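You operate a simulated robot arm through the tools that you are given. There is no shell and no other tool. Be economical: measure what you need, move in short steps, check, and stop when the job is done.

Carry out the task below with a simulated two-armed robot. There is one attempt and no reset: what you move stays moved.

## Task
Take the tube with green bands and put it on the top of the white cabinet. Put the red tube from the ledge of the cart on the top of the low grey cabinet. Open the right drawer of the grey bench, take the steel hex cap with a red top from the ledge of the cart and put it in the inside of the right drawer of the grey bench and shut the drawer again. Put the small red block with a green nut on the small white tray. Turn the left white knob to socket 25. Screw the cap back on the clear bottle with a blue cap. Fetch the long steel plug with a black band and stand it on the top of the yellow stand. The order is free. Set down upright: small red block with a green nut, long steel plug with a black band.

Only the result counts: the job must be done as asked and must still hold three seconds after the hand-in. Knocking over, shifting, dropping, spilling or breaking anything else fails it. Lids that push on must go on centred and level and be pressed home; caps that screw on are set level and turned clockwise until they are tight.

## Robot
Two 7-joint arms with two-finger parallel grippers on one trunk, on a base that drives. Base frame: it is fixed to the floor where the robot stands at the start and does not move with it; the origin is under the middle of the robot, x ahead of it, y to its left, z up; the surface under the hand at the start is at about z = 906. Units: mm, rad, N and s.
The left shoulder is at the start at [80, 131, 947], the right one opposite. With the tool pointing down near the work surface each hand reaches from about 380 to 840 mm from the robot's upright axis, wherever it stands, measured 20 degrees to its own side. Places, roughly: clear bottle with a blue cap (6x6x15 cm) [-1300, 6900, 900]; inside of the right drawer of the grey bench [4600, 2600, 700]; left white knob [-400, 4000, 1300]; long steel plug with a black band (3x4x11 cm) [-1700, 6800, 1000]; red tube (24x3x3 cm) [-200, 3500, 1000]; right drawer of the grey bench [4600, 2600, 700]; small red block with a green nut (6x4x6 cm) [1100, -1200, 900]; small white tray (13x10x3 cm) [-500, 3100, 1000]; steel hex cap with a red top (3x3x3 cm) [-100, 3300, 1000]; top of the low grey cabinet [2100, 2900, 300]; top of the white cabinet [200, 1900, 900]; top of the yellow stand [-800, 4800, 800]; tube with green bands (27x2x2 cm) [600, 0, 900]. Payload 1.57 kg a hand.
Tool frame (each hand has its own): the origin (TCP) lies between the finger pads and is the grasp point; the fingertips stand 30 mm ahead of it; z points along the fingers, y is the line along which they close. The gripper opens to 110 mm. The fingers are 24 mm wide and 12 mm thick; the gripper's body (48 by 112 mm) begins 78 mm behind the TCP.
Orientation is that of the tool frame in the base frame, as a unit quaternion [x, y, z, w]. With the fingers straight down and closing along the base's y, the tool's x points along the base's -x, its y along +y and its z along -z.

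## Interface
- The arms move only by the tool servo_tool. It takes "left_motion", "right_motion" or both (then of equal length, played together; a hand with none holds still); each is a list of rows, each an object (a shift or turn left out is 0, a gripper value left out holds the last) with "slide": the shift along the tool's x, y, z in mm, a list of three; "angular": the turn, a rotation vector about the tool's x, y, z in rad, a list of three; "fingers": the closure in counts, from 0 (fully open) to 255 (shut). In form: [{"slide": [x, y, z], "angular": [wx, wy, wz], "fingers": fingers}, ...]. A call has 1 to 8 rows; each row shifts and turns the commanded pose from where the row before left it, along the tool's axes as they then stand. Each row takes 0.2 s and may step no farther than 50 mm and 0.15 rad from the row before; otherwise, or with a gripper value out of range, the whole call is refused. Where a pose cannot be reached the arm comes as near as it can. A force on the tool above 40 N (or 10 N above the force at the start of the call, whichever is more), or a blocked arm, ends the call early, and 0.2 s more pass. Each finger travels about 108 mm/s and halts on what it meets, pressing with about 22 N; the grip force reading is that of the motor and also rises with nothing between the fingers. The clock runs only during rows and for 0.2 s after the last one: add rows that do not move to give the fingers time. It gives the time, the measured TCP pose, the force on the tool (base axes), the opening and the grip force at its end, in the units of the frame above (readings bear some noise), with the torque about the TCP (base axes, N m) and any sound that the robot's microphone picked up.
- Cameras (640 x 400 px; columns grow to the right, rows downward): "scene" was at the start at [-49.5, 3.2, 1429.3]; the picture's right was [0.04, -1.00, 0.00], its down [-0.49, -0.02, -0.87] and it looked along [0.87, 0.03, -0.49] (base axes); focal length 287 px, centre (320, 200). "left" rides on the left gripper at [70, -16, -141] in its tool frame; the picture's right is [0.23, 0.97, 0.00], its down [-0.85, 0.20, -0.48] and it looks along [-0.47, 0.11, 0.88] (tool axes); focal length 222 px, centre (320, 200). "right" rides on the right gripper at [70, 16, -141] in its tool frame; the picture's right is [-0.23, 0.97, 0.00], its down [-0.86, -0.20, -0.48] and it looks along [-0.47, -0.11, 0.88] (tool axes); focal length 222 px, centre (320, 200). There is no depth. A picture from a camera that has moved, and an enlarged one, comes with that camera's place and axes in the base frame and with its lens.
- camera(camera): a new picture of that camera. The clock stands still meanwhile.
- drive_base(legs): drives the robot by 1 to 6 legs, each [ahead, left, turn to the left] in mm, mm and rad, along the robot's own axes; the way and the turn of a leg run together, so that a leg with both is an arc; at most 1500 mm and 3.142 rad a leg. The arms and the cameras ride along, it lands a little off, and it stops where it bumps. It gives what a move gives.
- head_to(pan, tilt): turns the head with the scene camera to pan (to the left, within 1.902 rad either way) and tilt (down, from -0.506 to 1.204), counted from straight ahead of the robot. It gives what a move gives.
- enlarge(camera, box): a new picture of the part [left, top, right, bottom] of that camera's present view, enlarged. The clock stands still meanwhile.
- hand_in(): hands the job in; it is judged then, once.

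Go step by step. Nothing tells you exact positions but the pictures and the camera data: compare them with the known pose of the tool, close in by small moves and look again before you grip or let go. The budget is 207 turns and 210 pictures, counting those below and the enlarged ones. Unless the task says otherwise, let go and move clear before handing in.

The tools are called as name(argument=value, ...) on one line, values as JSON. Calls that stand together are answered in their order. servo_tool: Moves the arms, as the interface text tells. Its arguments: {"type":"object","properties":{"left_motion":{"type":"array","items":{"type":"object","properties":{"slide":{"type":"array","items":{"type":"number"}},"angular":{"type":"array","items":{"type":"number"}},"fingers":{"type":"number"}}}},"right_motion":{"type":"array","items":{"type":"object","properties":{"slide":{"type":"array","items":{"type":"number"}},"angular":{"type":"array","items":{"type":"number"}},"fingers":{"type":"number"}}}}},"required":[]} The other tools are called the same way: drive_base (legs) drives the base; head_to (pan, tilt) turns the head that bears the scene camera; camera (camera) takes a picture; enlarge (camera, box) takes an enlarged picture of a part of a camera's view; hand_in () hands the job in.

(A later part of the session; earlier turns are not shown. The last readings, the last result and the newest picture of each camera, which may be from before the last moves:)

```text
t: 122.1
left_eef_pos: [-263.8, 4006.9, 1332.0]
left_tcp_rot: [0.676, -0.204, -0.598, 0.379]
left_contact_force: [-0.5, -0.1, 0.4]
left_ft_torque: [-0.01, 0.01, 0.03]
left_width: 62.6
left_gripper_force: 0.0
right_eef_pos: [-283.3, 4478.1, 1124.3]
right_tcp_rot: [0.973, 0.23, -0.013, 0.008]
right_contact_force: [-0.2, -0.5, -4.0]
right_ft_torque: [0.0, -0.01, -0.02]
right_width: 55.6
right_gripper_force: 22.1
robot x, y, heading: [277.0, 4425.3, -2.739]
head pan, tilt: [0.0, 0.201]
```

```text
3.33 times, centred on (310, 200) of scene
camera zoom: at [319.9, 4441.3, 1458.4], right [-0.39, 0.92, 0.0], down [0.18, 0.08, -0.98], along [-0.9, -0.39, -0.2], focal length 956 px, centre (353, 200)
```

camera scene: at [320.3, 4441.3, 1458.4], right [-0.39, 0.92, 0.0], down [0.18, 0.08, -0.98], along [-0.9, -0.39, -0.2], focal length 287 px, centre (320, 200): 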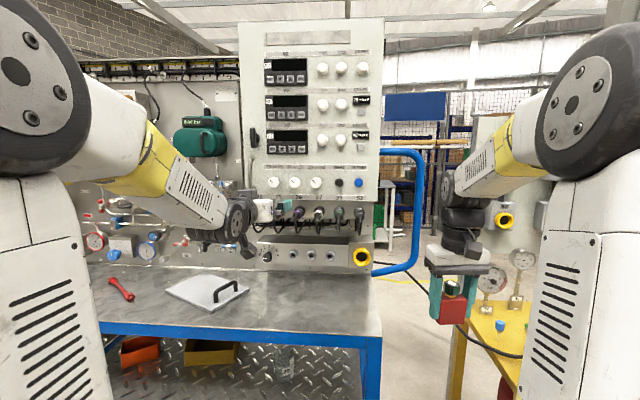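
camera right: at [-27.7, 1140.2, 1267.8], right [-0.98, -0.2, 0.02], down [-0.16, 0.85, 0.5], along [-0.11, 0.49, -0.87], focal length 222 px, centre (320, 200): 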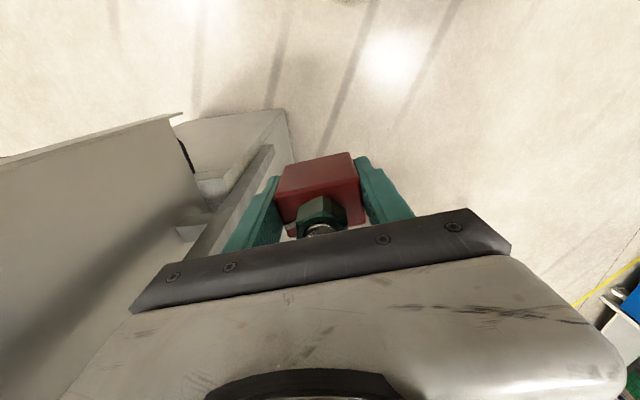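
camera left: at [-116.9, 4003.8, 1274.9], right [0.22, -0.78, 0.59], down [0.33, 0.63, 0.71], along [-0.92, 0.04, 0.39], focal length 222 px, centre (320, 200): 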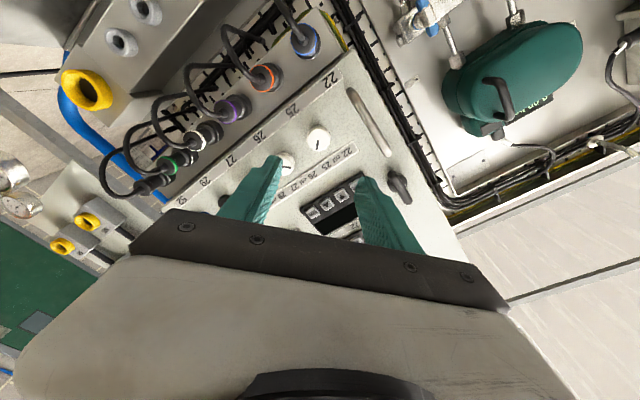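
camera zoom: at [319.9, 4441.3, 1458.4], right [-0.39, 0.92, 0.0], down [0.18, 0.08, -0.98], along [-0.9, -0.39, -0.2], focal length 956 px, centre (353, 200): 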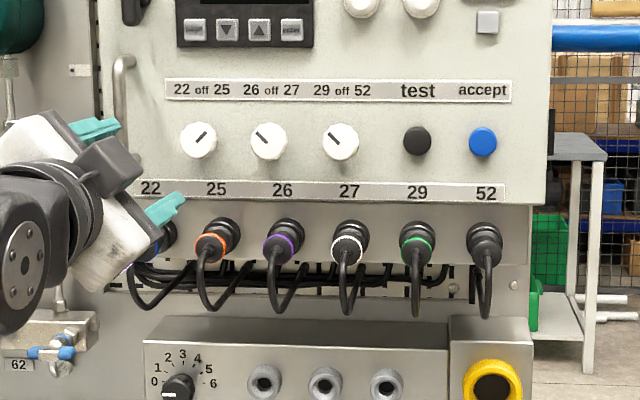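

The pointer now points to 25, mirrored from 22. Next I'll back away, fold the left hand down again, and go round the far end of the row to reach the tray from behind.

drive_base(legs=[[-350, 0, 0]])

servo_tool(left_motion=[{"angular": [0, 0, -0.145], "fingers": 0}, {"angular": [0, 0, -0.145]}, {"angular": [0, 0, -0.145]}, {"angular": [0, 0, -0.145]}, {"angular": [0, 0, -0.145]}, {"angular": [0, 0, -0.145]}, {"angular": [0, 0.14, 0]}, {"angular": [0, 0.14, 0]}])

servo_tool(left_motion=[{"angular": [0, 0.145, 0]}, {"angular": [0, 0.145, 0]}, {"angular": [0, 0.145, 0]}, {"angular": [0, 0.145, 0]}, {"angular": [0, 0.145, 0]}, {"angular": [0, 0.145, 0]}, {"angular": [0, 0.145, 0]}, {"angular": [0, 0.145, 0]}])

servo_tool(left_motion=[{"angular": [0, 0.13, 0]}, {"slide": [30, 0, 35]}, {"slide": [30, 0, 35]}, {"slide": [30, 0, 35]}, {"slide": [30, 0, 35]}, {"slide": [0, 0, 30]}])

```text
t: 124.4
left_eef_pos: [56.0, 4142.8, 1332.9]
left_tcp_rot: [0.676, -0.204, -0.598, 0.38]
left_contact_force: [0.0, -0.1, -0.6]
left_ft_torque: [0.02, 0.0, -0.02]
left_width: 62.8
left_gripper_force: 0.1
right_eef_pos: [35.7, 4613.2, 1125.0]
right_tcp_rot: [0.973, 0.231, -0.012, 0.007]
right_contact_force: [-0.3, 0.1, -3.0]
right_ft_torque: [0.02, -0.02, 0.01]
right_width: 55.9
right_gripper_force: 21.8
robot x, y, heading: [594.2, 4558.6, -2.732]
head pan, tilt: [0.0, 0.201]
```

```text
t: 126.2
left_eef_pos: [56.5, 4142.2, 1332.5]
left_tcp_rot: [0.79, 0.112, -0.597, 0.078]
left_contact_force: [-0.4, 0.3, 0.2]
left_ft_torque: [0.03, 0.0, -0.04]
left_width: 109.6
left_gripper_force: 0.0
right_eef_pos: [35.5, 4613.4, 1125.1]
right_tcp_rot: [0.973, 0.232, -0.013, 0.009]
right_contact_force: [0.5, 0.1, -3.0]
right_ft_torque: [0.02, -0.03, -0.03]
right_width: 55.9
right_gripper_force: 22.0
robot x, y, heading: [598.4, 4559.8, -2.732]
head pan, tilt: [0.0, 0.201]
```

```text
t: 128.0
left_eef_pos: [56.6, 4142.9, 1332.7]
left_tcp_rot: [0.988, 0.136, -0.066, 0.002]
left_contact_force: [0.4, -0.1, 0.4]
left_ft_torque: [-0.01, 0.05, 0.01]
left_width: 110.1
left_gripper_force: 0.0
right_eef_pos: [34.6, 4613.0, 1124.7]
right_tcp_rot: [0.973, 0.231, -0.013, 0.007]
right_contact_force: [0.3, 0.1, -2.3]
right_ft_torque: [-0.01, 0.04, 0.01]
right_width: 55.7
right_gripper_force: 21.9
robot x, y, heading: [593.2, 4560.8, -2.737]
head pan, tilt: [0.0, 0.201]
```

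```text
t: 129.4
left_eef_pos: [158.8, 4175.6, 1154.3]
left_tcp_rot: [0.99, 0.137, -0.035, -0.001]
left_contact_force: [-0.5, -0.1, 0.8]
left_ft_torque: [-0.02, 0.02, -0.04]
left_width: 110.0
left_gripper_force: 0.1
left hand out of reach, approached as far as the arm can: row 1
right_eef_pos: [35.8, 4613.9, 1124.6]
right_tcp_rot: [0.973, 0.231, -0.013, 0.007]
right_contact_force: [0.1, 0.9, -3.3]
right_ft_torque: [-0.01, -0.04, 0.0]
right_width: 55.8
right_gripper_force: 21.3
robot x, y, heading: [597.5, 4559.1, -2.74]
head pan, tilt: [0.0, 0.201]
```

drive_base(legs=[[0, -1400, 0]])

head_to(pan=0.0, tilt=0.3)

camera(camera="scene")

head_to(pan=-0.9, tilt=0.3)

camera(camera="scene")

```text
t: 136.4
left_eef_pos: [-393.3, 5474.7, 1154.8]
left_tcp_rot: [0.991, 0.129, -0.036, -0.002]
left_contact_force: [-0.9, 0.5, 0.1]
left_ft_torque: [0.03, 0.04, 0.02]
left_width: 109.9
left_gripper_force: 0.0
right_eef_pos: [-509.0, 5914.8, 1124.5]
right_tcp_rot: [0.974, 0.225, -0.012, 0.007]
right_contact_force: [-0.1, -0.1, -3.7]
right_ft_torque: [0.01, 0.01, 0.02]
right_width: 55.8
right_gripper_force: 21.5
robot x, y, heading: [49.8, 5852.3, -2.743]
head pan, tilt: [0.0, 0.201]
```

```text
t: 137.0
left_eef_pos: [-392.9, 5473.8, 1154.6]
left_tcp_rot: [0.991, 0.129, -0.036, -0.002]
left_contact_force: [-0.1, 1.3, -0.7]
left_ft_torque: [-0.03, 0.04, -0.04]
left_width: 110.1
left_gripper_force: 0.0
right_eef_pos: [-509.5, 5914.8, 1124.0]
right_tcp_rot: [0.974, 0.225, -0.012, 0.008]
right_contact_force: [0.2, 0.1, -3.4]
right_ft_torque: [0.0, -0.01, 0.0]
right_width: 56.0
right_gripper_force: 21.8
robot x, y, heading: [51.4, 5855.6, -2.753]
head pan, tilt: [0.0, 0.3]
```

```text
147 pictures are left
camera scene: at [93.4, 5870.6, 1449.2], right [-0.38, 0.92, 0.0], down [0.27, 0.11, -0.96], along [-0.88, -0.37, -0.3], focal length 287 px, centre (320, 200)
```

scene: 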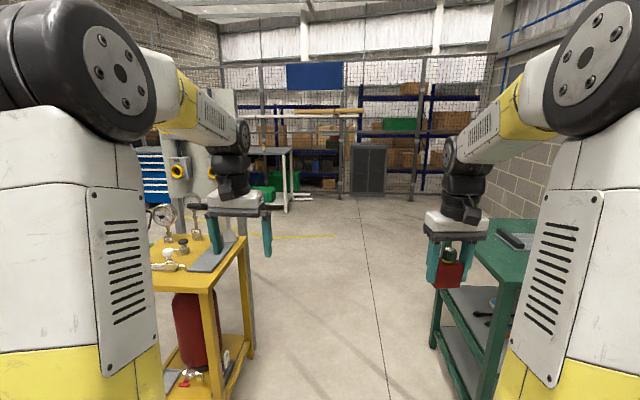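

```text
t: 138.2
left_eef_pos: [-391.7, 5474.7, 1155.8]
left_tcp_rot: [0.991, 0.129, -0.035, -0.002]
left_contact_force: [-0.1, 0.1, -0.1]
left_ft_torque: [0.01, -0.02, -0.01]
left_width: 110.1
left_gripper_force: 0.1
right_eef_pos: [-509.7, 5916.0, 1124.1]
right_tcp_rot: [0.974, 0.224, -0.013, 0.008]
right_contact_force: [-0.2, -1.1, -3.1]
right_ft_torque: [0.01, 0.0, 0.03]
right_width: 55.6
right_gripper_force: 22.1
robot x, y, heading: [51.7, 5854.3, -2.747]
head pan, tilt: [-0.901, 0.3]
```

```text
146 pictures are left
camera scene: at [98.0, 5951.7, 1449.1], right [0.49, 0.87, 0.0], down [0.26, -0.14, -0.96], along [-0.83, 0.46, -0.3], focal length 287 px, centre (320, 200)
```

scene: 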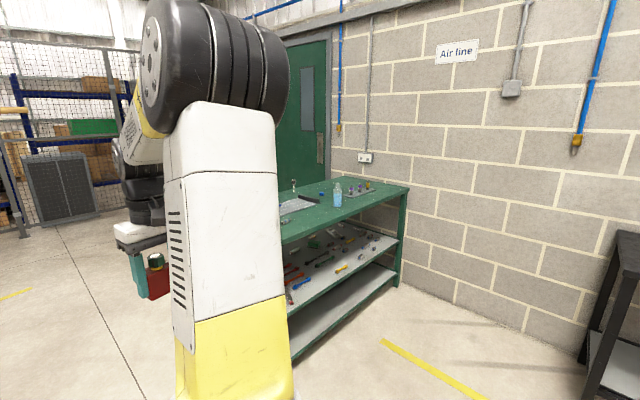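

The corridor between the yellow stand and the green bench is wide enough. I'll drive ahead through it to the back of the row.

drive_base(legs=[[1450, -80, 0], [750, 0, 0]])

head_to(pan=1.5, tilt=0.3)

camera(camera="scene")

```text
t: 149.1
left_eef_pos: [-2450.0, 4709.9, 1155.7]
left_tcp_rot: [0.991, 0.13, -0.035, -0.001]
left_contact_force: [0.4, 0.1, 0.9]
left_ft_torque: [-0.02, 0.02, -0.01]
left_width: 110.0
left_gripper_force: 0.0
right_eef_pos: [-2566.2, 5149.0, 1124.3]
right_tcp_rot: [0.974, 0.224, -0.013, 0.008]
right_contact_force: [-1.1, -0.4, -3.3]
right_ft_torque: [0.0, -0.02, 0.0]
right_width: 55.8
right_gripper_force: 22.6
robot x, y, heading: [-2007.2, 5086.2, -2.744]
head pan, tilt: [-0.901, 0.3]
```

```text
t: 151.3
left_eef_pos: [-2450.6, 4709.9, 1155.1]
left_tcp_rot: [0.991, 0.128, -0.036, -0.001]
left_contact_force: [-1.0, -1.1, 0.2]
left_ft_torque: [0.0, 0.03, 0.0]
left_width: 110.1
left_gripper_force: 0.0
right_eef_pos: [-2567.0, 5149.4, 1124.9]
right_tcp_rot: [0.974, 0.226, -0.013, 0.008]
right_contact_force: [-0.1, -0.9, -2.6]
right_ft_torque: [-0.02, -0.03, -0.03]
right_width: 55.8
right_gripper_force: 22.5
robot x, y, heading: [-2006.0, 5090.5, -2.748]
head pan, tilt: [1.499, 0.3]
```

```text
145 pictures are left
camera scene: at [-1848.1, 5052.5, 1449.2], right [-0.95, -0.32, 0.0], down [-0.09, 0.28, -0.96], along [0.3, -0.91, -0.3], focal length 287 px, centre (320, 200)
```

scene: 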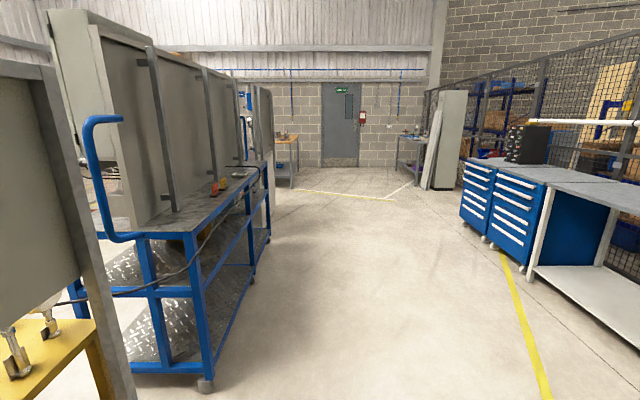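

The back of the cart has a ledge with small things on it. I'll turn to face it (heading ≈0.31) and strafe to stand opposite the tray's place.

drive_base(legs=[[0, 0, 3.057], [0, -1100, 0], [0, -1020, 0]])

head_to(pan=-0.2, tilt=0.5)

camera(camera="scene")

camera(camera="right")

```text
t: 169.1
left_eef_pos: [-852.7, 3418.8, 1155.4]
left_tcp_rot: [-0.103, 0.994, -0.002, 0.035]
left_contact_force: [0.8, 0.2, 0.5]
left_ft_torque: [0.01, -0.03, 0.04]
left_width: 110.2
left_gripper_force: 0.0
right_eef_pos: [-758.1, 2972.2, 1125.2]
right_tcp_rot: [-0.199, 0.98, 0.008, 0.012]
right_contact_force: [0.8, 0.1, -3.0]
right_ft_torque: [-0.01, 0.01, 0.0]
right_width: 55.9
right_gripper_force: 21.8
robot x, y, heading: [-1315.7, 3066.3, 0.342]
head pan, tilt: [1.499, 0.3]
```

```text
t: 170.8
left_eef_pos: [-852.5, 3418.5, 1155.9]
left_tcp_rot: [-0.103, 0.994, -0.002, 0.035]
left_contact_force: [-0.3, 0.2, 1.0]
left_ft_torque: [0.01, 0.02, 0.01]
left_width: 110.0
left_gripper_force: 0.1
right_eef_pos: [-758.6, 2973.9, 1124.5]
right_tcp_rot: [-0.199, 0.98, 0.009, 0.013]
right_contact_force: [0.1, -0.4, -3.3]
right_ft_torque: [0.0, 0.0, 0.02]
right_width: 55.9
right_gripper_force: 21.7
robot x, y, heading: [-1317.5, 3066.1, 0.342]
head pan, tilt: [-0.201, 0.499]
```

```text
144 pictures are left
camera scene: at [-1357.0, 3030.8, 1430.7], right [0.14, -0.99, 0.0], down [-0.47, -0.07, -0.88], along [0.87, 0.12, -0.48], focal length 287 px, centre (320, 200)
```

scene: 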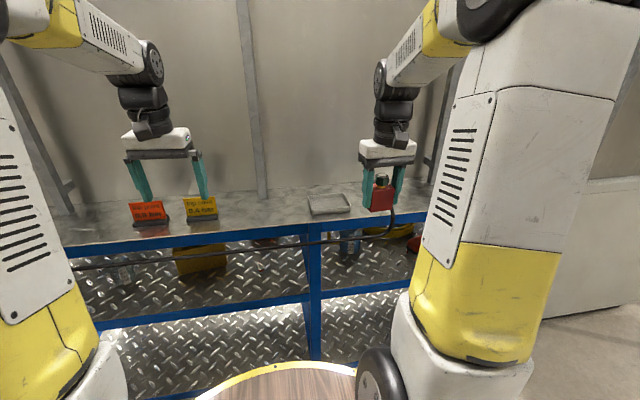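

```text
143 pictures are left
camera right: at [-832.5, 2959.1, 1265.2], right [-0.17, 0.99, 0.02], down [0.85, 0.14, 0.5], along [0.49, 0.1, -0.87], focal length 222 px, centre (320, 200)
```

right: 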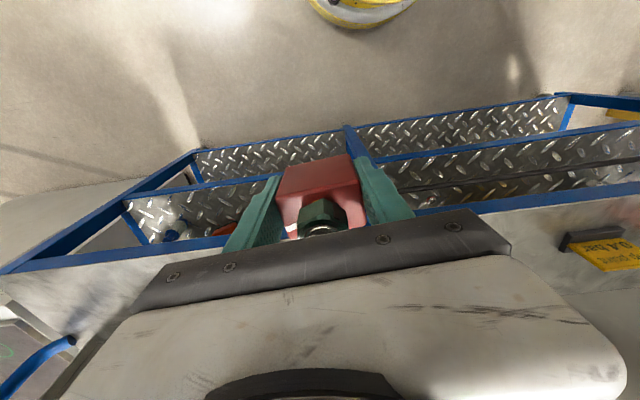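

enlarge(camera="scene", box=[270, 150, 430, 250])

```text
4.00 times, centred on (350, 200) of scene
camera zoom: at [-1357.0, 3030.8, 1430.7], right [0.14, -0.99, 0.0], down [-0.47, -0.07, -0.88], along [0.87, 0.12, -0.48], focal length 1147 px, centre (200, 200)
```

zoom: 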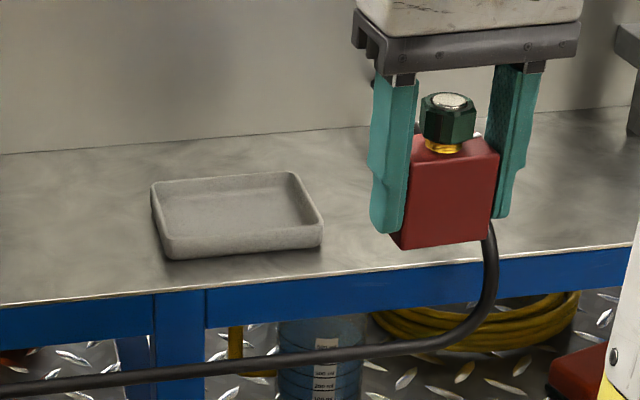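

The tray stands at about (-578, 3112). I'll drive closer and left so the right hand comes near it, then look through the right camera.

drive_base(legs=[[130, 70, 0]])

camera(camera="right")

enlarge(camera="scene", box=[290, 150, 450, 270])

```text
t: 172.2
left_eef_pos: [-751.9, 3527.5, 1155.0]
left_tcp_rot: [-0.101, 0.994, -0.002, 0.036]
left_contact_force: [-0.1, -0.8, -1.3]
left_ft_torque: [0.02, 0.0, 0.01]
left_width: 109.9
left_gripper_force: 0.0
right_eef_pos: [-658.3, 3081.8, 1125.1]
right_tcp_rot: [-0.198, 0.98, 0.008, 0.013]
right_contact_force: [0.4, -0.3, -3.2]
right_ft_torque: [-0.01, -0.01, 0.0]
right_width: 56.1
right_gripper_force: 21.8
robot x, y, heading: [-1218.0, 3173.6, 0.335]
head pan, tilt: [-0.201, 0.499]
```

```text
141 pictures are left
camera right: at [-732.6, 3068.2, 1265.2], right [-0.17, 0.99, 0.02], down [0.85, 0.14, 0.5], along [0.49, 0.1, -0.87], focal length 222 px, centre (320, 200)
```

right: 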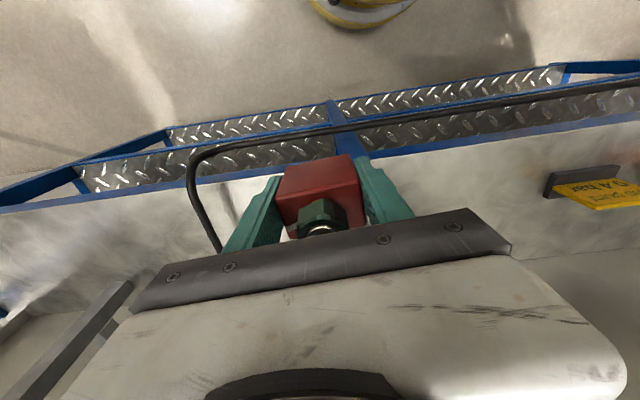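

```text
3.33 times, centred on (370, 210) of scene
camera zoom: at [-1257.0, 3141.0, 1430.7], right [0.14, -0.99, 0.0], down [-0.47, -0.07, -0.88], along [0.87, 0.12, -0.48], focal length 956 px, centre (153, 167)
```

zoom: 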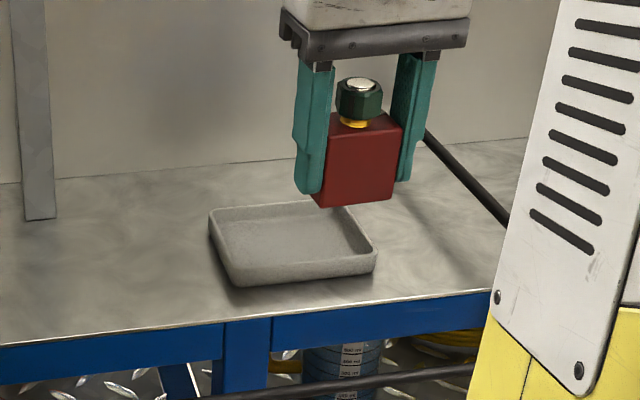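

Two views give the ledge at z ≈ 948 and the tray's centre near (-525, 3118). I'll level the right hand and carry the block over the tray.

servo_tool(right_motion=[{"slide": [-34, -5, 0]}, {"slide": [-34, -5, 0]}, {"slide": [-34, -5, 0]}, {"slide": [-34, -4, 0]}, {"angular": [0.011, 0.028, 0.08]}, {"slide": [0, 0, 40]}, {}])

camera(camera="right")

enlarge(camera="scene", box=[290, 130, 450, 250])

```text
t: 173.8
left_eef_pos: [-751.1, 3528.4, 1155.2]
left_tcp_rot: [-0.101, 0.994, -0.002, 0.035]
left_contact_force: [-0.8, 0.3, 0.6]
left_ft_torque: [-0.02, 0.0, 0.01]
left_width: 110.0
left_gripper_force: 0.0
right_eef_pos: [-523.5, 3117.2, 1087.0]
right_tcp_rot: [-0.158, 0.987, 0.001, 0.0]
right_contact_force: [0.2, 0.7, -4.1]
right_ft_torque: [-0.01, 0.0, -0.02]
right_width: 55.8
right_gripper_force: 21.9
robot x, y, heading: [-1218.1, 3176.3, 0.332]
head pan, tilt: [-0.201, 0.499]
```

```text
139 pictures are left
camera right: at [-596.0, 3111.6, 1230.0], right [-0.09, 1.0, 0.0], down [0.87, 0.08, 0.48], along [0.48, 0.04, -0.88], focal length 222 px, centre (320, 200)
```

right: 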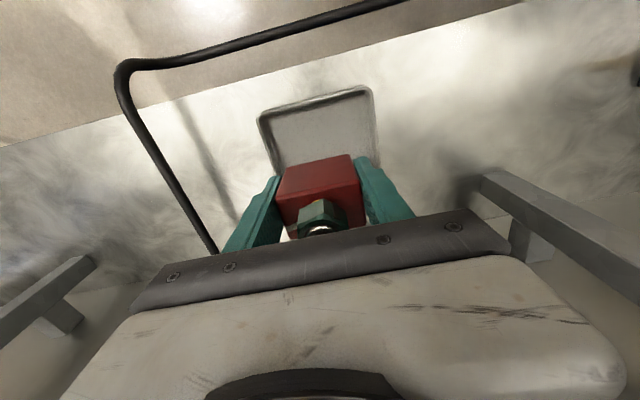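

```text
3.33 times, centred on (370, 190) of scene
camera zoom: at [-1256.8, 3141.1, 1430.7], right [0.14, -0.99, 0.0], down [-0.47, -0.07, -0.88], along [0.87, 0.12, -0.48], focal length 956 px, centre (153, 233)
```

zoom: 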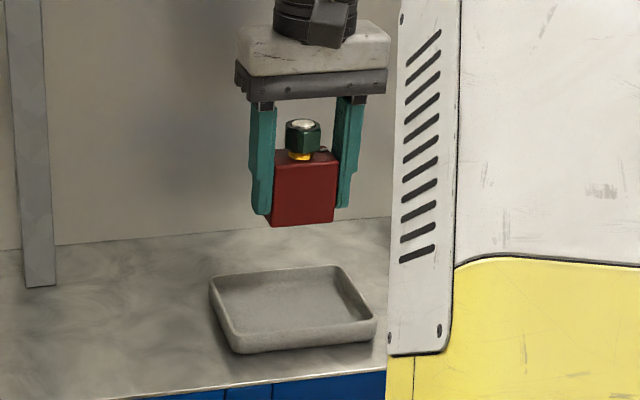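

The tray's centre is confirmed at (-525, 3120), directly below the block. Lower it in small steps until it touches.

servo_tool(right_motion=[{"slide": [0, 0, 35]}, {"slide": [0, 0, 30]}, {"slide": [0, 0, 15]}, {"slide": [0, 0, 5]}, {}])

servo_tool(right_motion=[{"slide": [0, 0, 3]}, {"slide": [0, 0, 3]}, {}])

enlarge(camera="scene", box=[290, 130, 450, 250])

```text
t: 174.9
left_eef_pos: [-751.3, 3527.8, 1155.5]
left_tcp_rot: [-0.101, 0.994, -0.002, 0.036]
left_contact_force: [0.6, -0.7, -1.0]
left_ft_torque: [0.0, -0.01, 0.03]
left_width: 109.9
left_gripper_force: 0.1
right_eef_pos: [-526.6, 3116.1, 1003.4]
right_tcp_rot: [-0.159, 0.987, 0.0, 0.0]
right_contact_force: [-0.3, -0.2, -3.7]
right_ft_torque: [-0.01, 0.01, -0.04]
right_width: 55.9
right_gripper_force: 22.1
robot x, y, heading: [-1215.2, 3178.3, 0.337]
head pan, tilt: [-0.201, 0.499]
```

```text
t: 175.8
left_eef_pos: [-749.8, 3527.5, 1155.7]
left_tcp_rot: [-0.102, 0.994, -0.003, 0.035]
left_contact_force: [-0.1, 0.3, -0.1]
left_ft_torque: [0.02, 0.02, 0.01]
left_width: 109.9
left_gripper_force: 0.1
right_eef_pos: [-524.8, 3117.8, 997.8]
right_tcp_rot: [-0.158, 0.987, 0.0, 0.0]
right_contact_force: [0.6, 0.8, -3.0]
right_ft_torque: [0.01, 0.01, 0.02]
right_width: 56.2
right_gripper_force: 21.2
robot x, y, heading: [-1214.1, 3177.2, 0.342]
head pan, tilt: [-0.201, 0.499]
```

```text
3.33 times, centred on (370, 190) of scene
camera zoom: at [-1256.8, 3141.1, 1430.7], right [0.14, -0.99, 0.0], down [-0.47, -0.07, -0.88], along [0.87, 0.12, -0.48], focal length 956 px, centre (153, 233)
```

zoom: 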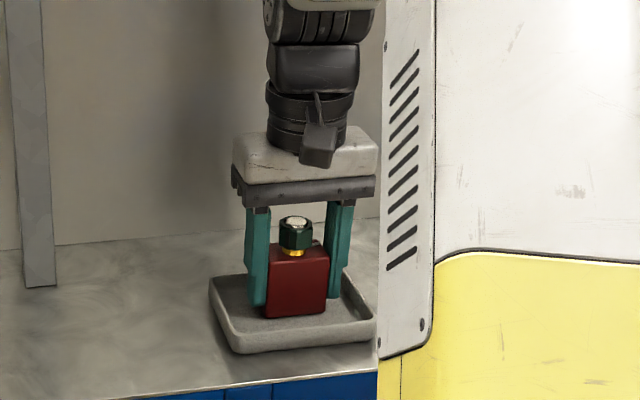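

servo_tool(right_motion=[{"slide": [0, 0, 2]}, {"slide": [0, 0, 2]}, {}])

servo_tool(right_motion=[{"slide": [0, 0, 2]}, {"slide": [0, 0, 2]}, {}])

```text
t: 176.6
left_eef_pos: [-750.5, 3527.9, 1154.6]
left_tcp_rot: [-0.102, 0.994, -0.002, 0.036]
left_contact_force: [0.4, -0.5, 0.3]
left_ft_torque: [-0.03, -0.01, -0.02]
left_width: 110.3
left_gripper_force: 0.0
right_eef_pos: [-525.6, 3117.8, 995.7]
right_tcp_rot: [-0.158, 0.987, -0.001, 0.001]
right_contact_force: [-1.5, -2.3, 12.7]
right_ft_torque: [0.14, 0.1, -0.03]
right_width: 56.1
right_gripper_force: 22.3
robot x, y, heading: [-1217.0, 3176.0, 0.34]
head pan, tilt: [-0.201, 0.499]
```

```text
t: 177.3
left_eef_pos: [-751.3, 3528.6, 1155.2]
left_tcp_rot: [-0.102, 0.994, -0.002, 0.036]
left_contact_force: [0.7, -0.3, 0.1]
left_ft_torque: [0.0, -0.02, -0.03]
left_width: 110.1
left_gripper_force: 0.2
right_eef_pos: [-525.8, 3118.4, 990.6]
right_tcp_rot: [-0.158, 0.988, 0.0, 0.0]
right_contact_force: [2.5, -0.1, 20.9]
right_ft_torque: [0.1, -0.16, -0.02]
right_width: 55.4
right_gripper_force: 21.9
robot x, y, heading: [-1212.4, 3174.7, 0.336]
head pan, tilt: [-0.201, 0.499]
```

It's touching down. I'll release with a limited opening and rise.

servo_tool(right_motion=[{"slide": [0, 0, -1]}, {"fingers": 85}, {}, {}, {"slide": [0, 0, -20]}, {"slide": [0, 0, -40]}, {"slide": [0, 0, -45]}, {"slide": [0, 0, -45]}])

enlarge(camera="scene", box=[290, 130, 450, 250])

```text
t: 179.2
left_eef_pos: [-750.1, 3528.2, 1154.8]
left_tcp_rot: [-0.101, 0.994, -0.003, 0.035]
left_contact_force: [-0.6, -1.0, 0.2]
left_ft_torque: [0.03, -0.04, 0.0]
left_width: 110.0
left_gripper_force: 0.0
right_eef_pos: [-524.8, 3115.1, 1138.9]
right_tcp_rot: [-0.158, 0.987, 0.0, 0.0]
right_contact_force: [0.9, 0.1, 0.0]
right_ft_torque: [-0.01, -0.01, -0.03]
right_width: 73.6
right_gripper_force: 0.1
robot x, y, heading: [-1211.9, 3172.8, 0.336]
head pan, tilt: [-0.201, 0.499]
```

```text
3.33 times, centred on (370, 190) of scene
camera zoom: at [-1256.8, 3141.1, 1430.7], right [0.14, -0.99, 0.0], down [-0.47, -0.07, -0.88], along [0.87, 0.12, -0.48], focal length 956 px, centre (153, 233)
```

zoom: 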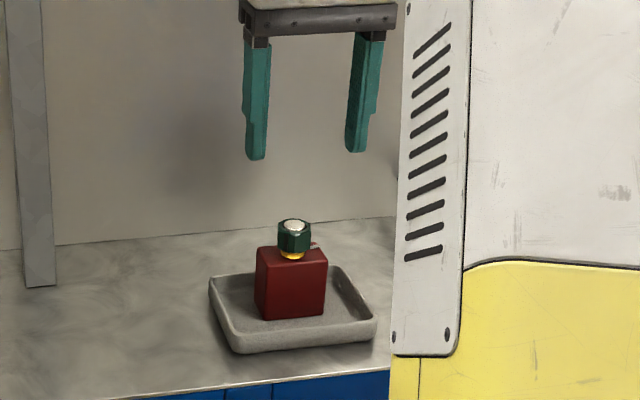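

The block stands upright in the tray. Next I'll go back along the rear and look at the green bench with the bottle and plug.

servo_tool(right_motion=[{"slide": [40, 0, 0], "fingers": 0}, {"slide": [40, 0, 0]}, {"slide": [20, 0, 0]}])

drive_base(legs=[[-250, 0, 0], [0, 1050, 0], [0, 1050, 0], [0, 0, 1.3]])

head_to(pan=0.0, tilt=0.35)

camera(camera="scene")

```text
t: 179.9
left_eef_pos: [-751.6, 3528.3, 1155.3]
left_tcp_rot: [-0.102, 0.994, -0.002, 0.035]
left_contact_force: [-0.5, 0.0, 0.1]
left_ft_torque: [0.02, 0.01, -0.01]
left_width: 109.9
left_gripper_force: 0.0
right_eef_pos: [-620.2, 3086.0, 1140.5]
right_tcp_rot: [-0.158, 0.987, 0.001, 0.001]
right_contact_force: [-0.2, 0.0, 0.5]
right_ft_torque: [-0.02, -0.01, 0.02]
right_width: 109.9
right_gripper_force: 0.1
robot x, y, heading: [-1215.9, 3173.5, 0.34]
head pan, tilt: [-0.201, 0.499]
```

```text
t: 195.0
left_eef_pos: [-2337.6, 5641.2, 1156.3]
left_tcp_rot: [-0.672, 0.74, 0.02, 0.03]
left_contact_force: [0.1, 0.4, 0.2]
left_ft_torque: [-0.02, 0.01, -0.03]
left_width: 110.0
left_gripper_force: 0.1
right_eef_pos: [-1877.0, 5635.5, 1139.0]
right_tcp_rot: [0.713, -0.701, 0.0, 0.0]
right_contact_force: [-0.1, -0.5, 0.3]
right_ft_torque: [-0.01, 0.01, -0.03]
right_width: 110.1
right_gripper_force: 0.0
robot x, y, heading: [-2139.4, 5094.1, 1.608]
head pan, tilt: [-0.201, 0.499]
```

```text
t: 195.8
left_eef_pos: [-2337.9, 5640.5, 1154.6]
left_tcp_rot: [-0.672, 0.74, 0.02, 0.03]
left_contact_force: [-0.9, -0.7, 0.7]
left_ft_torque: [0.03, 0.01, -0.01]
left_width: 110.2
left_gripper_force: 0.0
right_eef_pos: [-1877.7, 5634.1, 1139.5]
right_tcp_rot: [0.713, -0.701, -0.001, 0.001]
right_contact_force: [-1.1, 0.5, 0.4]
right_ft_torque: [-0.01, -0.01, -0.02]
right_width: 109.9
right_gripper_force: 0.1
robot x, y, heading: [-2137.8, 5094.1, 1.609]
head pan, tilt: [0.0, 0.351]
```

```text
135 pictures are left
camera scene: at [-2136.4, 5046.9, 1444.4], right [1.0, 0.04, 0.0], down [0.01, -0.34, -0.94], along [-0.03, 0.94, -0.34], focal length 287 px, centre (320, 200)
```

scene: 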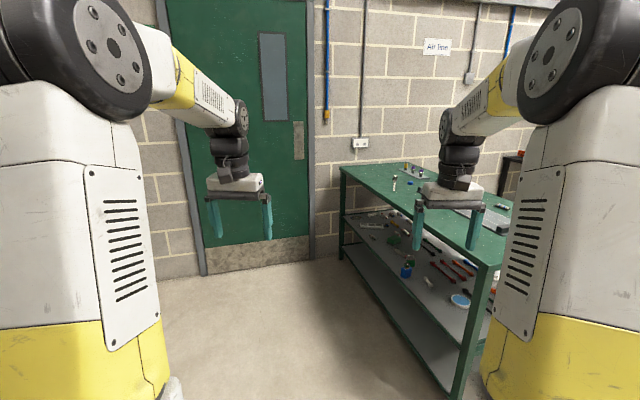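

I can reach this side of the bench. I'll zoom in on the bench top to identify the plug and bottle.

enlarge(camera="scene", box=[330, 140, 530, 265])

```text
3.20 times, centred on (430, 202) of scene
camera zoom: at [-2136.4, 5046.9, 1444.4], right [1.0, 0.04, 0.0], down [0.01, -0.34, -0.94], along [-0.03, 0.94, -0.34], focal length 918 px, centre (-32, 192)
```

zoom: 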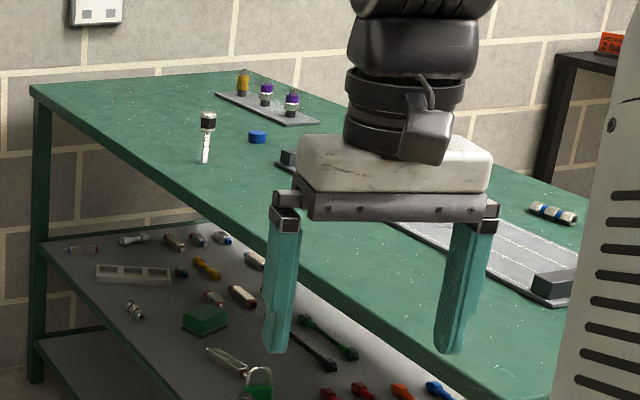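

The plug stands near (-1736, 6733) and a blue cap lies near (-1595, 6895). I'll turn to face this side of the bench (heading ≈0.38) and come up to it.

drive_base(legs=[[0, 0, -1.227], [0, 1267, 0], [400, 0, 0]])

head_to(pan=0.2, tilt=0.5)

camera(camera="scene")

camera(camera="left")

```text
t: 207.2
left_eef_pos: [-1836.7, 6803.9, 1155.8]
left_tcp_rot: [-0.133, 0.99, -0.001, 0.037]
left_contact_force: [-0.4, 0.1, 0.3]
left_ft_torque: [0.0, -0.01, 0.0]
left_width: 109.8
left_gripper_force: 0.0
right_eef_pos: [-1680.8, 6370.2, 1139.6]
right_tcp_rot: [-0.188, 0.982, 0.0, 0.0]
right_contact_force: [-0.6, 1.1, 0.0]
right_ft_torque: [0.02, -0.02, -0.02]
right_width: 110.2
right_gripper_force: 0.1
robot x, y, heading: [-2279.8, 6418.5, 0.4]
head pan, tilt: [0.0, 0.351]
```

```text
t: 208.0
left_eef_pos: [-1838.8, 6804.1, 1155.2]
left_tcp_rot: [-0.133, 0.99, -0.001, 0.035]
left_contact_force: [0.0, 0.0, 0.8]
left_ft_torque: [-0.01, 0.02, 0.02]
left_width: 110.0
left_gripper_force: 0.1
right_eef_pos: [-1681.0, 6370.8, 1138.4]
right_tcp_rot: [-0.187, 0.982, 0.0, 0.0]
right_contact_force: [-0.1, -0.5, -0.4]
right_ft_torque: [-0.02, 0.03, 0.01]
right_width: 110.0
right_gripper_force: 0.1
robot x, y, heading: [-2274.9, 6423.6, 0.399]
head pan, tilt: [0.201, 0.499]
```

```text
133 pictures are left
camera scene: at [-2333.0, 6419.3, 1430.8], right [0.56, -0.83, 0.0], down [-0.4, -0.27, -0.88], along [0.72, 0.5, -0.48], focal length 287 px, centre (320, 200)
```

scene: 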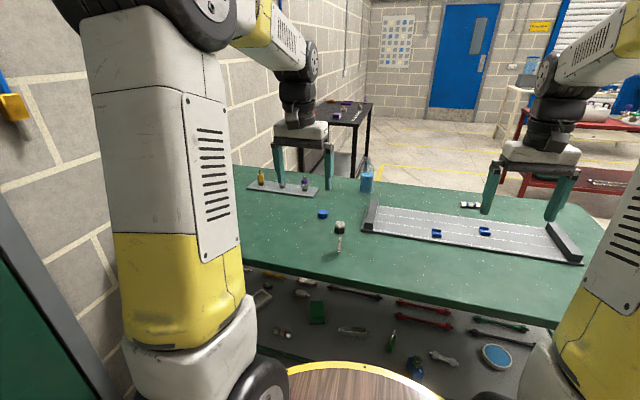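

```text
132 pictures are left
camera left: at [-1910.8, 6767.5, 1292.3], right [-0.47, 0.88, -0.03], down [0.74, 0.41, 0.54], along [0.48, 0.23, -0.84], focal length 222 px, centre (320, 200)
```

left: 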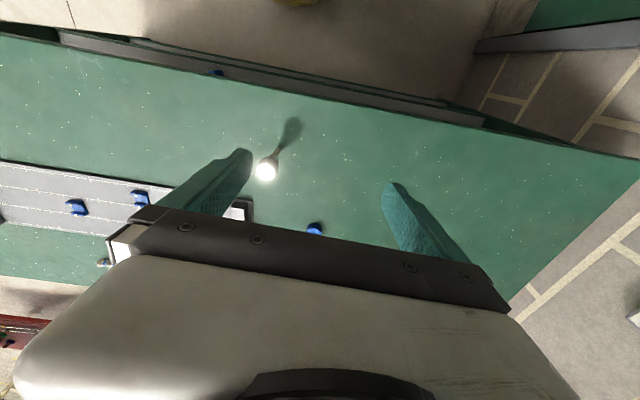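

enlarge(camera="scene", box=[290, 150, 410, 260])

enlarge(camera="left", box=[200, 100, 360, 250])

```text
3.64 times, centred on (350, 205) of scene
camera zoom: at [-2333.0, 6419.3, 1430.8], right [0.56, -0.83, 0.0], down [-0.4, -0.27, -0.88], along [0.72, 0.5, -0.48], focal length 1043 px, centre (211, 182)
```

zoom: 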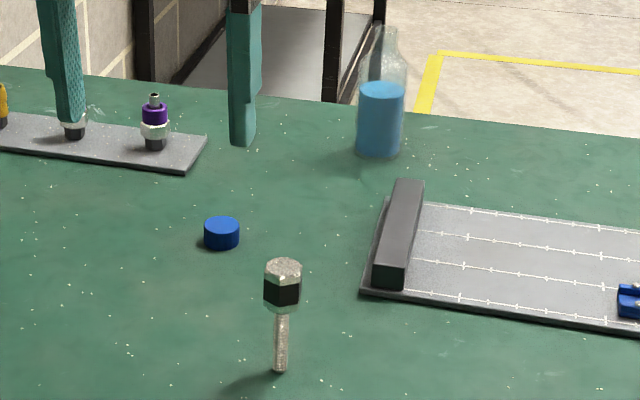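

```text
2.67 times, centred on (280, 175) of left
camera zoom: at [-1910.8, 6767.5, 1292.3], right [-0.47, 0.88, -0.03], down [0.74, 0.41, 0.54], along [0.48, 0.23, -0.84], focal length 592 px, centre (427, 267)
```

zoom: 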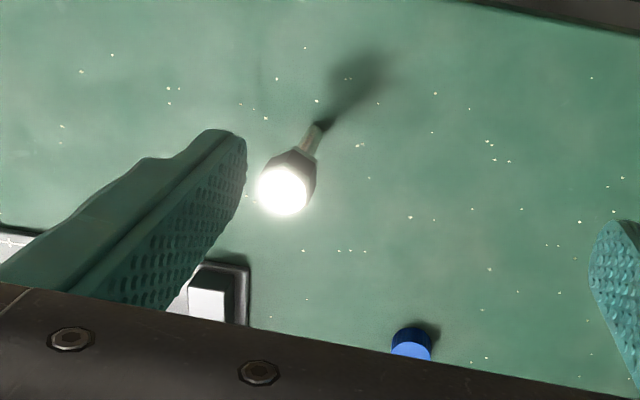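

The plug stands at about (-1749, 6757), its head between z 952 and 997 on a thin stem, with the bench top at 885. I'll level the left hand and move over it.

servo_tool(left_motion=[{"angular": [-0.011, 0.0705, 0]}, {"slide": [-37, -35, 0]}, {"slide": [-37, -34, 20]}, {"slide": [0, 0, 40]}, {}])

camera(camera="left")

enlarge(camera="scene", box=[270, 120, 430, 260])

```text
refused: row 2 steps farther than a row can; nothing moved
```

```text
129 pictures are left
camera left: at [-1910.8, 6767.5, 1292.3], right [-0.47, 0.88, -0.03], down [0.74, 0.41, 0.54], along [0.48, 0.23, -0.84], focal length 222 px, centre (320, 200)
```

left: 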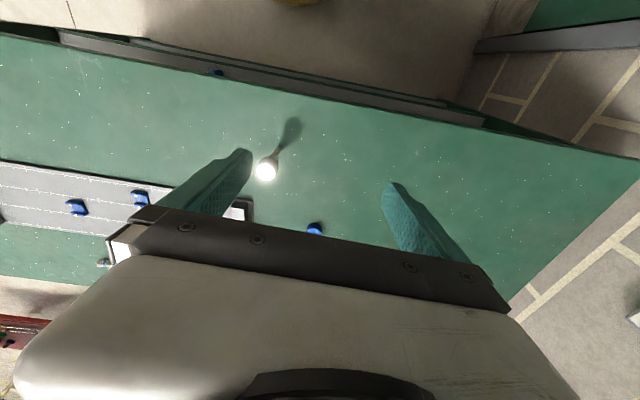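

```text
2.86 times, centred on (350, 190) of scene
camera zoom: at [-2333.0, 6419.3, 1430.8], right [0.56, -0.83, 0.0], down [-0.4, -0.27, -0.88], along [0.72, 0.5, -0.48], focal length 819 px, centre (234, 229)
```

zoom: 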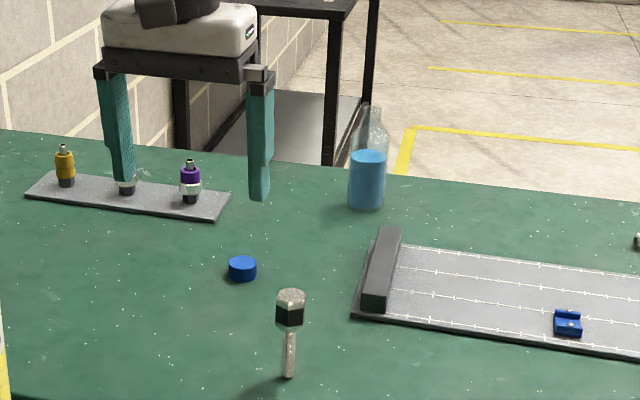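

servo_tool(left_motion=[{"angular": [-0.011, 0.0705, 0]}, {"slide": [-25, -23, 0]}, {"slide": [-25, -23, 10]}, {"slide": [-24, -23, 20]}, {"slide": [0, 0, 30]}, {}])

camera(camera="left")

enlarge(camera="scene", box=[270, 120, 430, 260])

```text
t: 209.4
left_eef_pos: [-1747.8, 6756.1, 1095.7]
left_tcp_rot: [-0.132, 0.991, -0.001, 0.0]
left_contact_force: [-0.9, -0.5, 0.0]
left_ft_torque: [0.03, -0.01, 0.02]
left_width: 110.2
left_gripper_force: 0.1
right_eef_pos: [-1679.5, 6371.0, 1140.2]
right_tcp_rot: [-0.188, 0.982, 0.0, 0.001]
right_contact_force: [0.5, -0.3, 0.5]
right_ft_torque: [-0.03, -0.02, 0.01]
right_width: 109.9
right_gripper_force: 0.1
robot x, y, heading: [-2277.1, 6421.3, 0.403]
head pan, tilt: [0.201, 0.499]
```

```text
127 pictures are left
camera left: at [-1810.8, 6721.4, 1238.5], right [-0.48, 0.88, 0.0], down [0.77, 0.42, 0.48], along [0.42, 0.23, -0.88], focal length 222 px, centre (320, 200)
```

left: 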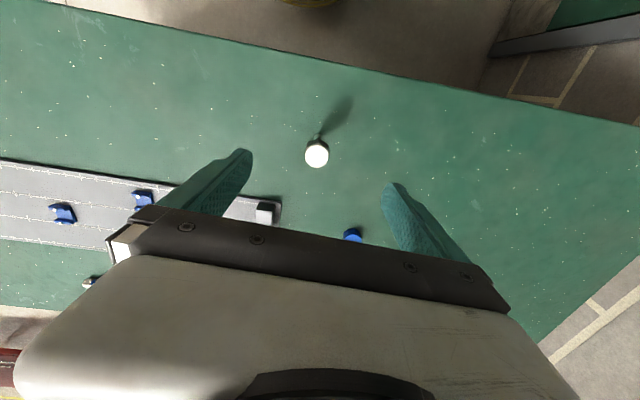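

```text
2.86 times, centred on (350, 190) of scene
camera zoom: at [-2332.9, 6419.3, 1430.7], right [0.56, -0.83, 0.0], down [-0.4, -0.27, -0.88], along [0.72, 0.5, -0.48], focal length 819 px, centre (234, 229)
```

zoom: 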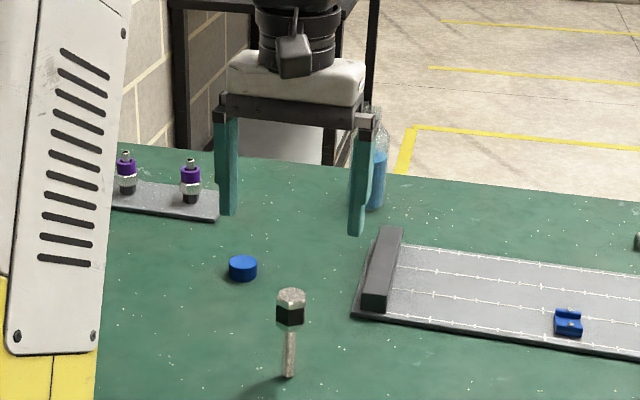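

The plug is centred within a few mm. I'll correct by 4 mm, lower to z 968 and close.

servo_tool(left_motion=[{"slide": [-2, -4, 40]}, {"slide": [0, 0, 45]}, {"slide": [0, 0, 42]}, {"fingers": 120}, {"fingers": 255}, {}, {}, {}])

camera(camera="left")

enlarge(camera="scene", box=[270, 120, 430, 260])

```text
t: 211.2
left_eef_pos: [-1743.7, 6753.7, 971.5]
left_tcp_rot: [-0.132, 0.991, 0.0, 0.0]
left_contact_force: [0.4, 0.8, -0.1]
left_ft_torque: [0.0, 0.02, 0.01]
left_width: 27.7
left_gripper_force: 21.7
right_eef_pos: [-1680.1, 6370.1, 1139.1]
right_tcp_rot: [-0.189, 0.982, 0.0, 0.0]
right_contact_force: [0.1, 0.7, -0.3]
right_ft_torque: [-0.02, -0.02, 0.02]
right_width: 110.0
right_gripper_force: 0.0
robot x, y, heading: [-2277.3, 6422.8, 0.403]
head pan, tilt: [0.201, 0.499]
```

```text
125 pictures are left
camera left: at [-1806.8, 6718.3, 1114.0], right [-0.48, 0.88, 0.0], down [0.77, 0.42, 0.48], along [0.42, 0.23, -0.88], focal length 222 px, centre (320, 200)
```

left: 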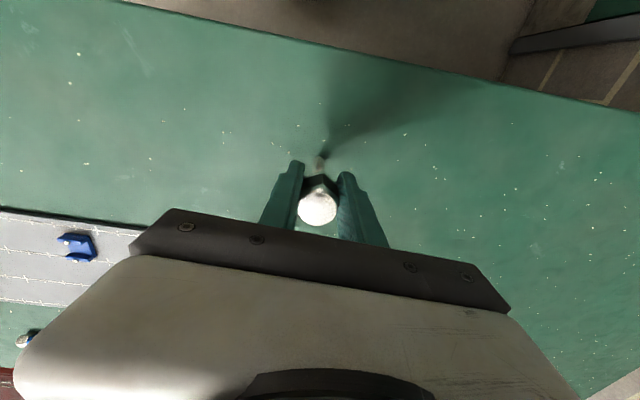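

```text
2.86 times, centred on (350, 190) of scene
camera zoom: at [-2332.9, 6419.4, 1430.7], right [0.56, -0.83, 0.0], down [-0.4, -0.27, -0.88], along [0.72, 0.5, -0.48], focal length 819 px, centre (234, 229)
```

zoom: 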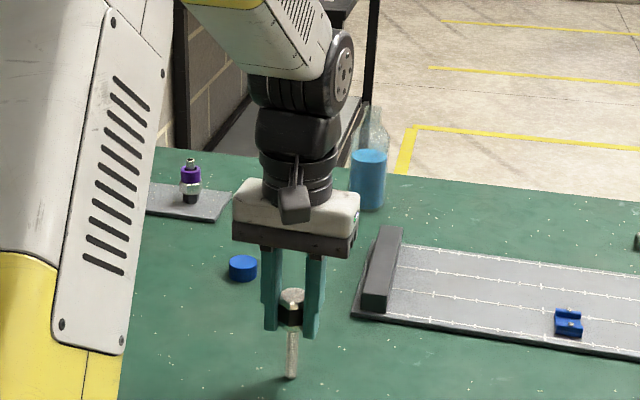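

The plug is gripped at 27.7 mm. I'll lift it, move it aside, and shift the base so the right hand can take the blue cap.

servo_tool(left_motion=[{"slide": [0, 0, -15]}, {"slide": [0, 0, -30]}, {"slide": [0, 0, -40]}, {"slide": [0, 0, -45]}, {"slide": [0, 0, -45]}, {"slide": [20, 30, -20]}, {"slide": [30, 35, 0]}, {"slide": [30, 35, 0]}])

drive_base(legs=[[200, 260, 0]])

head_to(pan=0.0, tilt=0.6)

camera(camera="scene")

camera(camera="right")

camera(camera="left")

```text
t: 213.0
left_eef_pos: [-1848.1, 6826.0, 1162.3]
left_tcp_rot: [-0.132, 0.991, 0.0, 0.0]
left_contact_force: [1.1, -0.5, -1.8]
left_ft_torque: [0.01, 0.02, 0.01]
left_width: 27.7
left_gripper_force: 21.3
right_eef_pos: [-1679.9, 6369.2, 1138.4]
right_tcp_rot: [-0.188, 0.982, 0.0, 0.0]
right_contact_force: [0.4, 0.1, -0.7]
right_ft_torque: [0.03, 0.0, 0.01]
right_width: 109.9
right_gripper_force: 0.0
robot x, y, heading: [-2282.5, 6423.8, 0.396]
head pan, tilt: [0.201, 0.499]
```

```text
t: 215.2
left_eef_pos: [-1765.4, 7147.8, 1162.4]
left_tcp_rot: [-0.135, 0.991, 0.0, 0.001]
left_contact_force: [-0.1, -0.1, -1.4]
left_ft_torque: [0.01, 0.04, 0.0]
left_width: 27.6
left_gripper_force: 22.3
right_eef_pos: [-1595.6, 6693.1, 1139.5]
right_tcp_rot: [-0.192, 0.981, 0.0, -0.001]
right_contact_force: [0.8, -0.2, 0.9]
right_ft_torque: [0.01, 0.03, 0.0]
right_width: 110.1
right_gripper_force: 0.0
robot x, y, heading: [-2193.2, 6748.1, 0.401]
head pan, tilt: [0.201, 0.499]
```

```text
t: 215.9
left_eef_pos: [-1765.5, 7148.6, 1161.5]
left_tcp_rot: [-0.136, 0.991, 0.0, 0.0]
left_contact_force: [-0.2, 0.1, -2.3]
left_ft_torque: [0.03, 0.04, -0.01]
left_width: 27.7
left_gripper_force: 21.8
right_eef_pos: [-1595.3, 6693.6, 1139.0]
right_tcp_rot: [-0.191, 0.982, 0.0, 0.0]
right_contact_force: [-0.2, -0.5, -0.3]
right_ft_torque: [0.0, -0.01, -0.01]
right_width: 109.7
right_gripper_force: 0.0
robot x, y, heading: [-2194.1, 6741.3, 0.404]
head pan, tilt: [0.0, 0.6]
```

```text
123 pictures are left
camera scene: at [-2241.4, 6722.2, 1421.7], right [0.39, -0.92, 0.0], down [-0.52, -0.22, -0.83], along [0.76, 0.33, -0.56], focal length 287 px, centre (320, 200)
```

scene: 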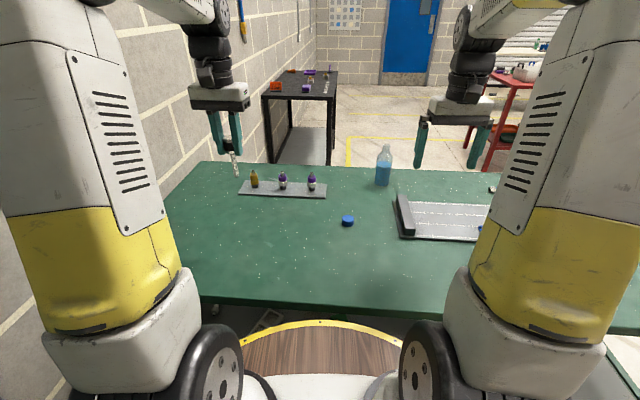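

```text
122 pictures are left
camera right: at [-1666.4, 6683.4, 1281.6], right [-0.15, 0.99, 0.0], down [0.87, 0.14, 0.48], along [0.47, 0.07, -0.88], focal length 222 px, centre (320, 200)
```

right: 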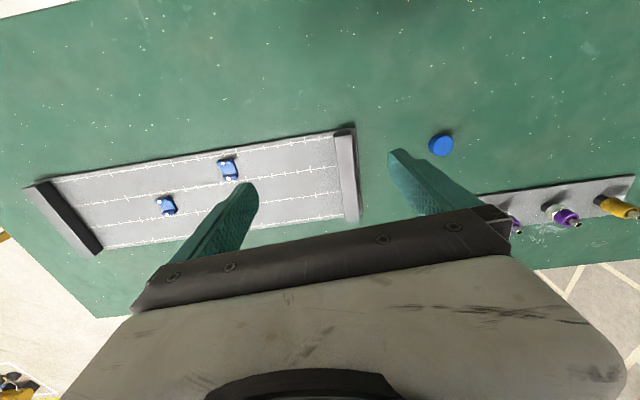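

```text
121 pictures are left
camera left: at [-1828.9, 7114.0, 1303.8], right [-0.48, 0.88, 0.0], down [0.77, 0.42, 0.48], along [0.42, 0.23, -0.88], focal length 222 px, centre (320, 200)
```

left: 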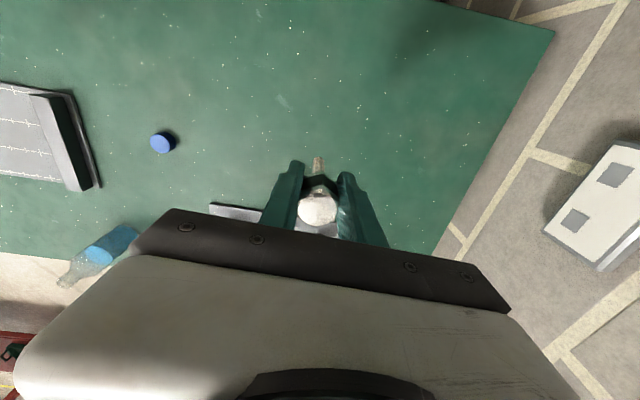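

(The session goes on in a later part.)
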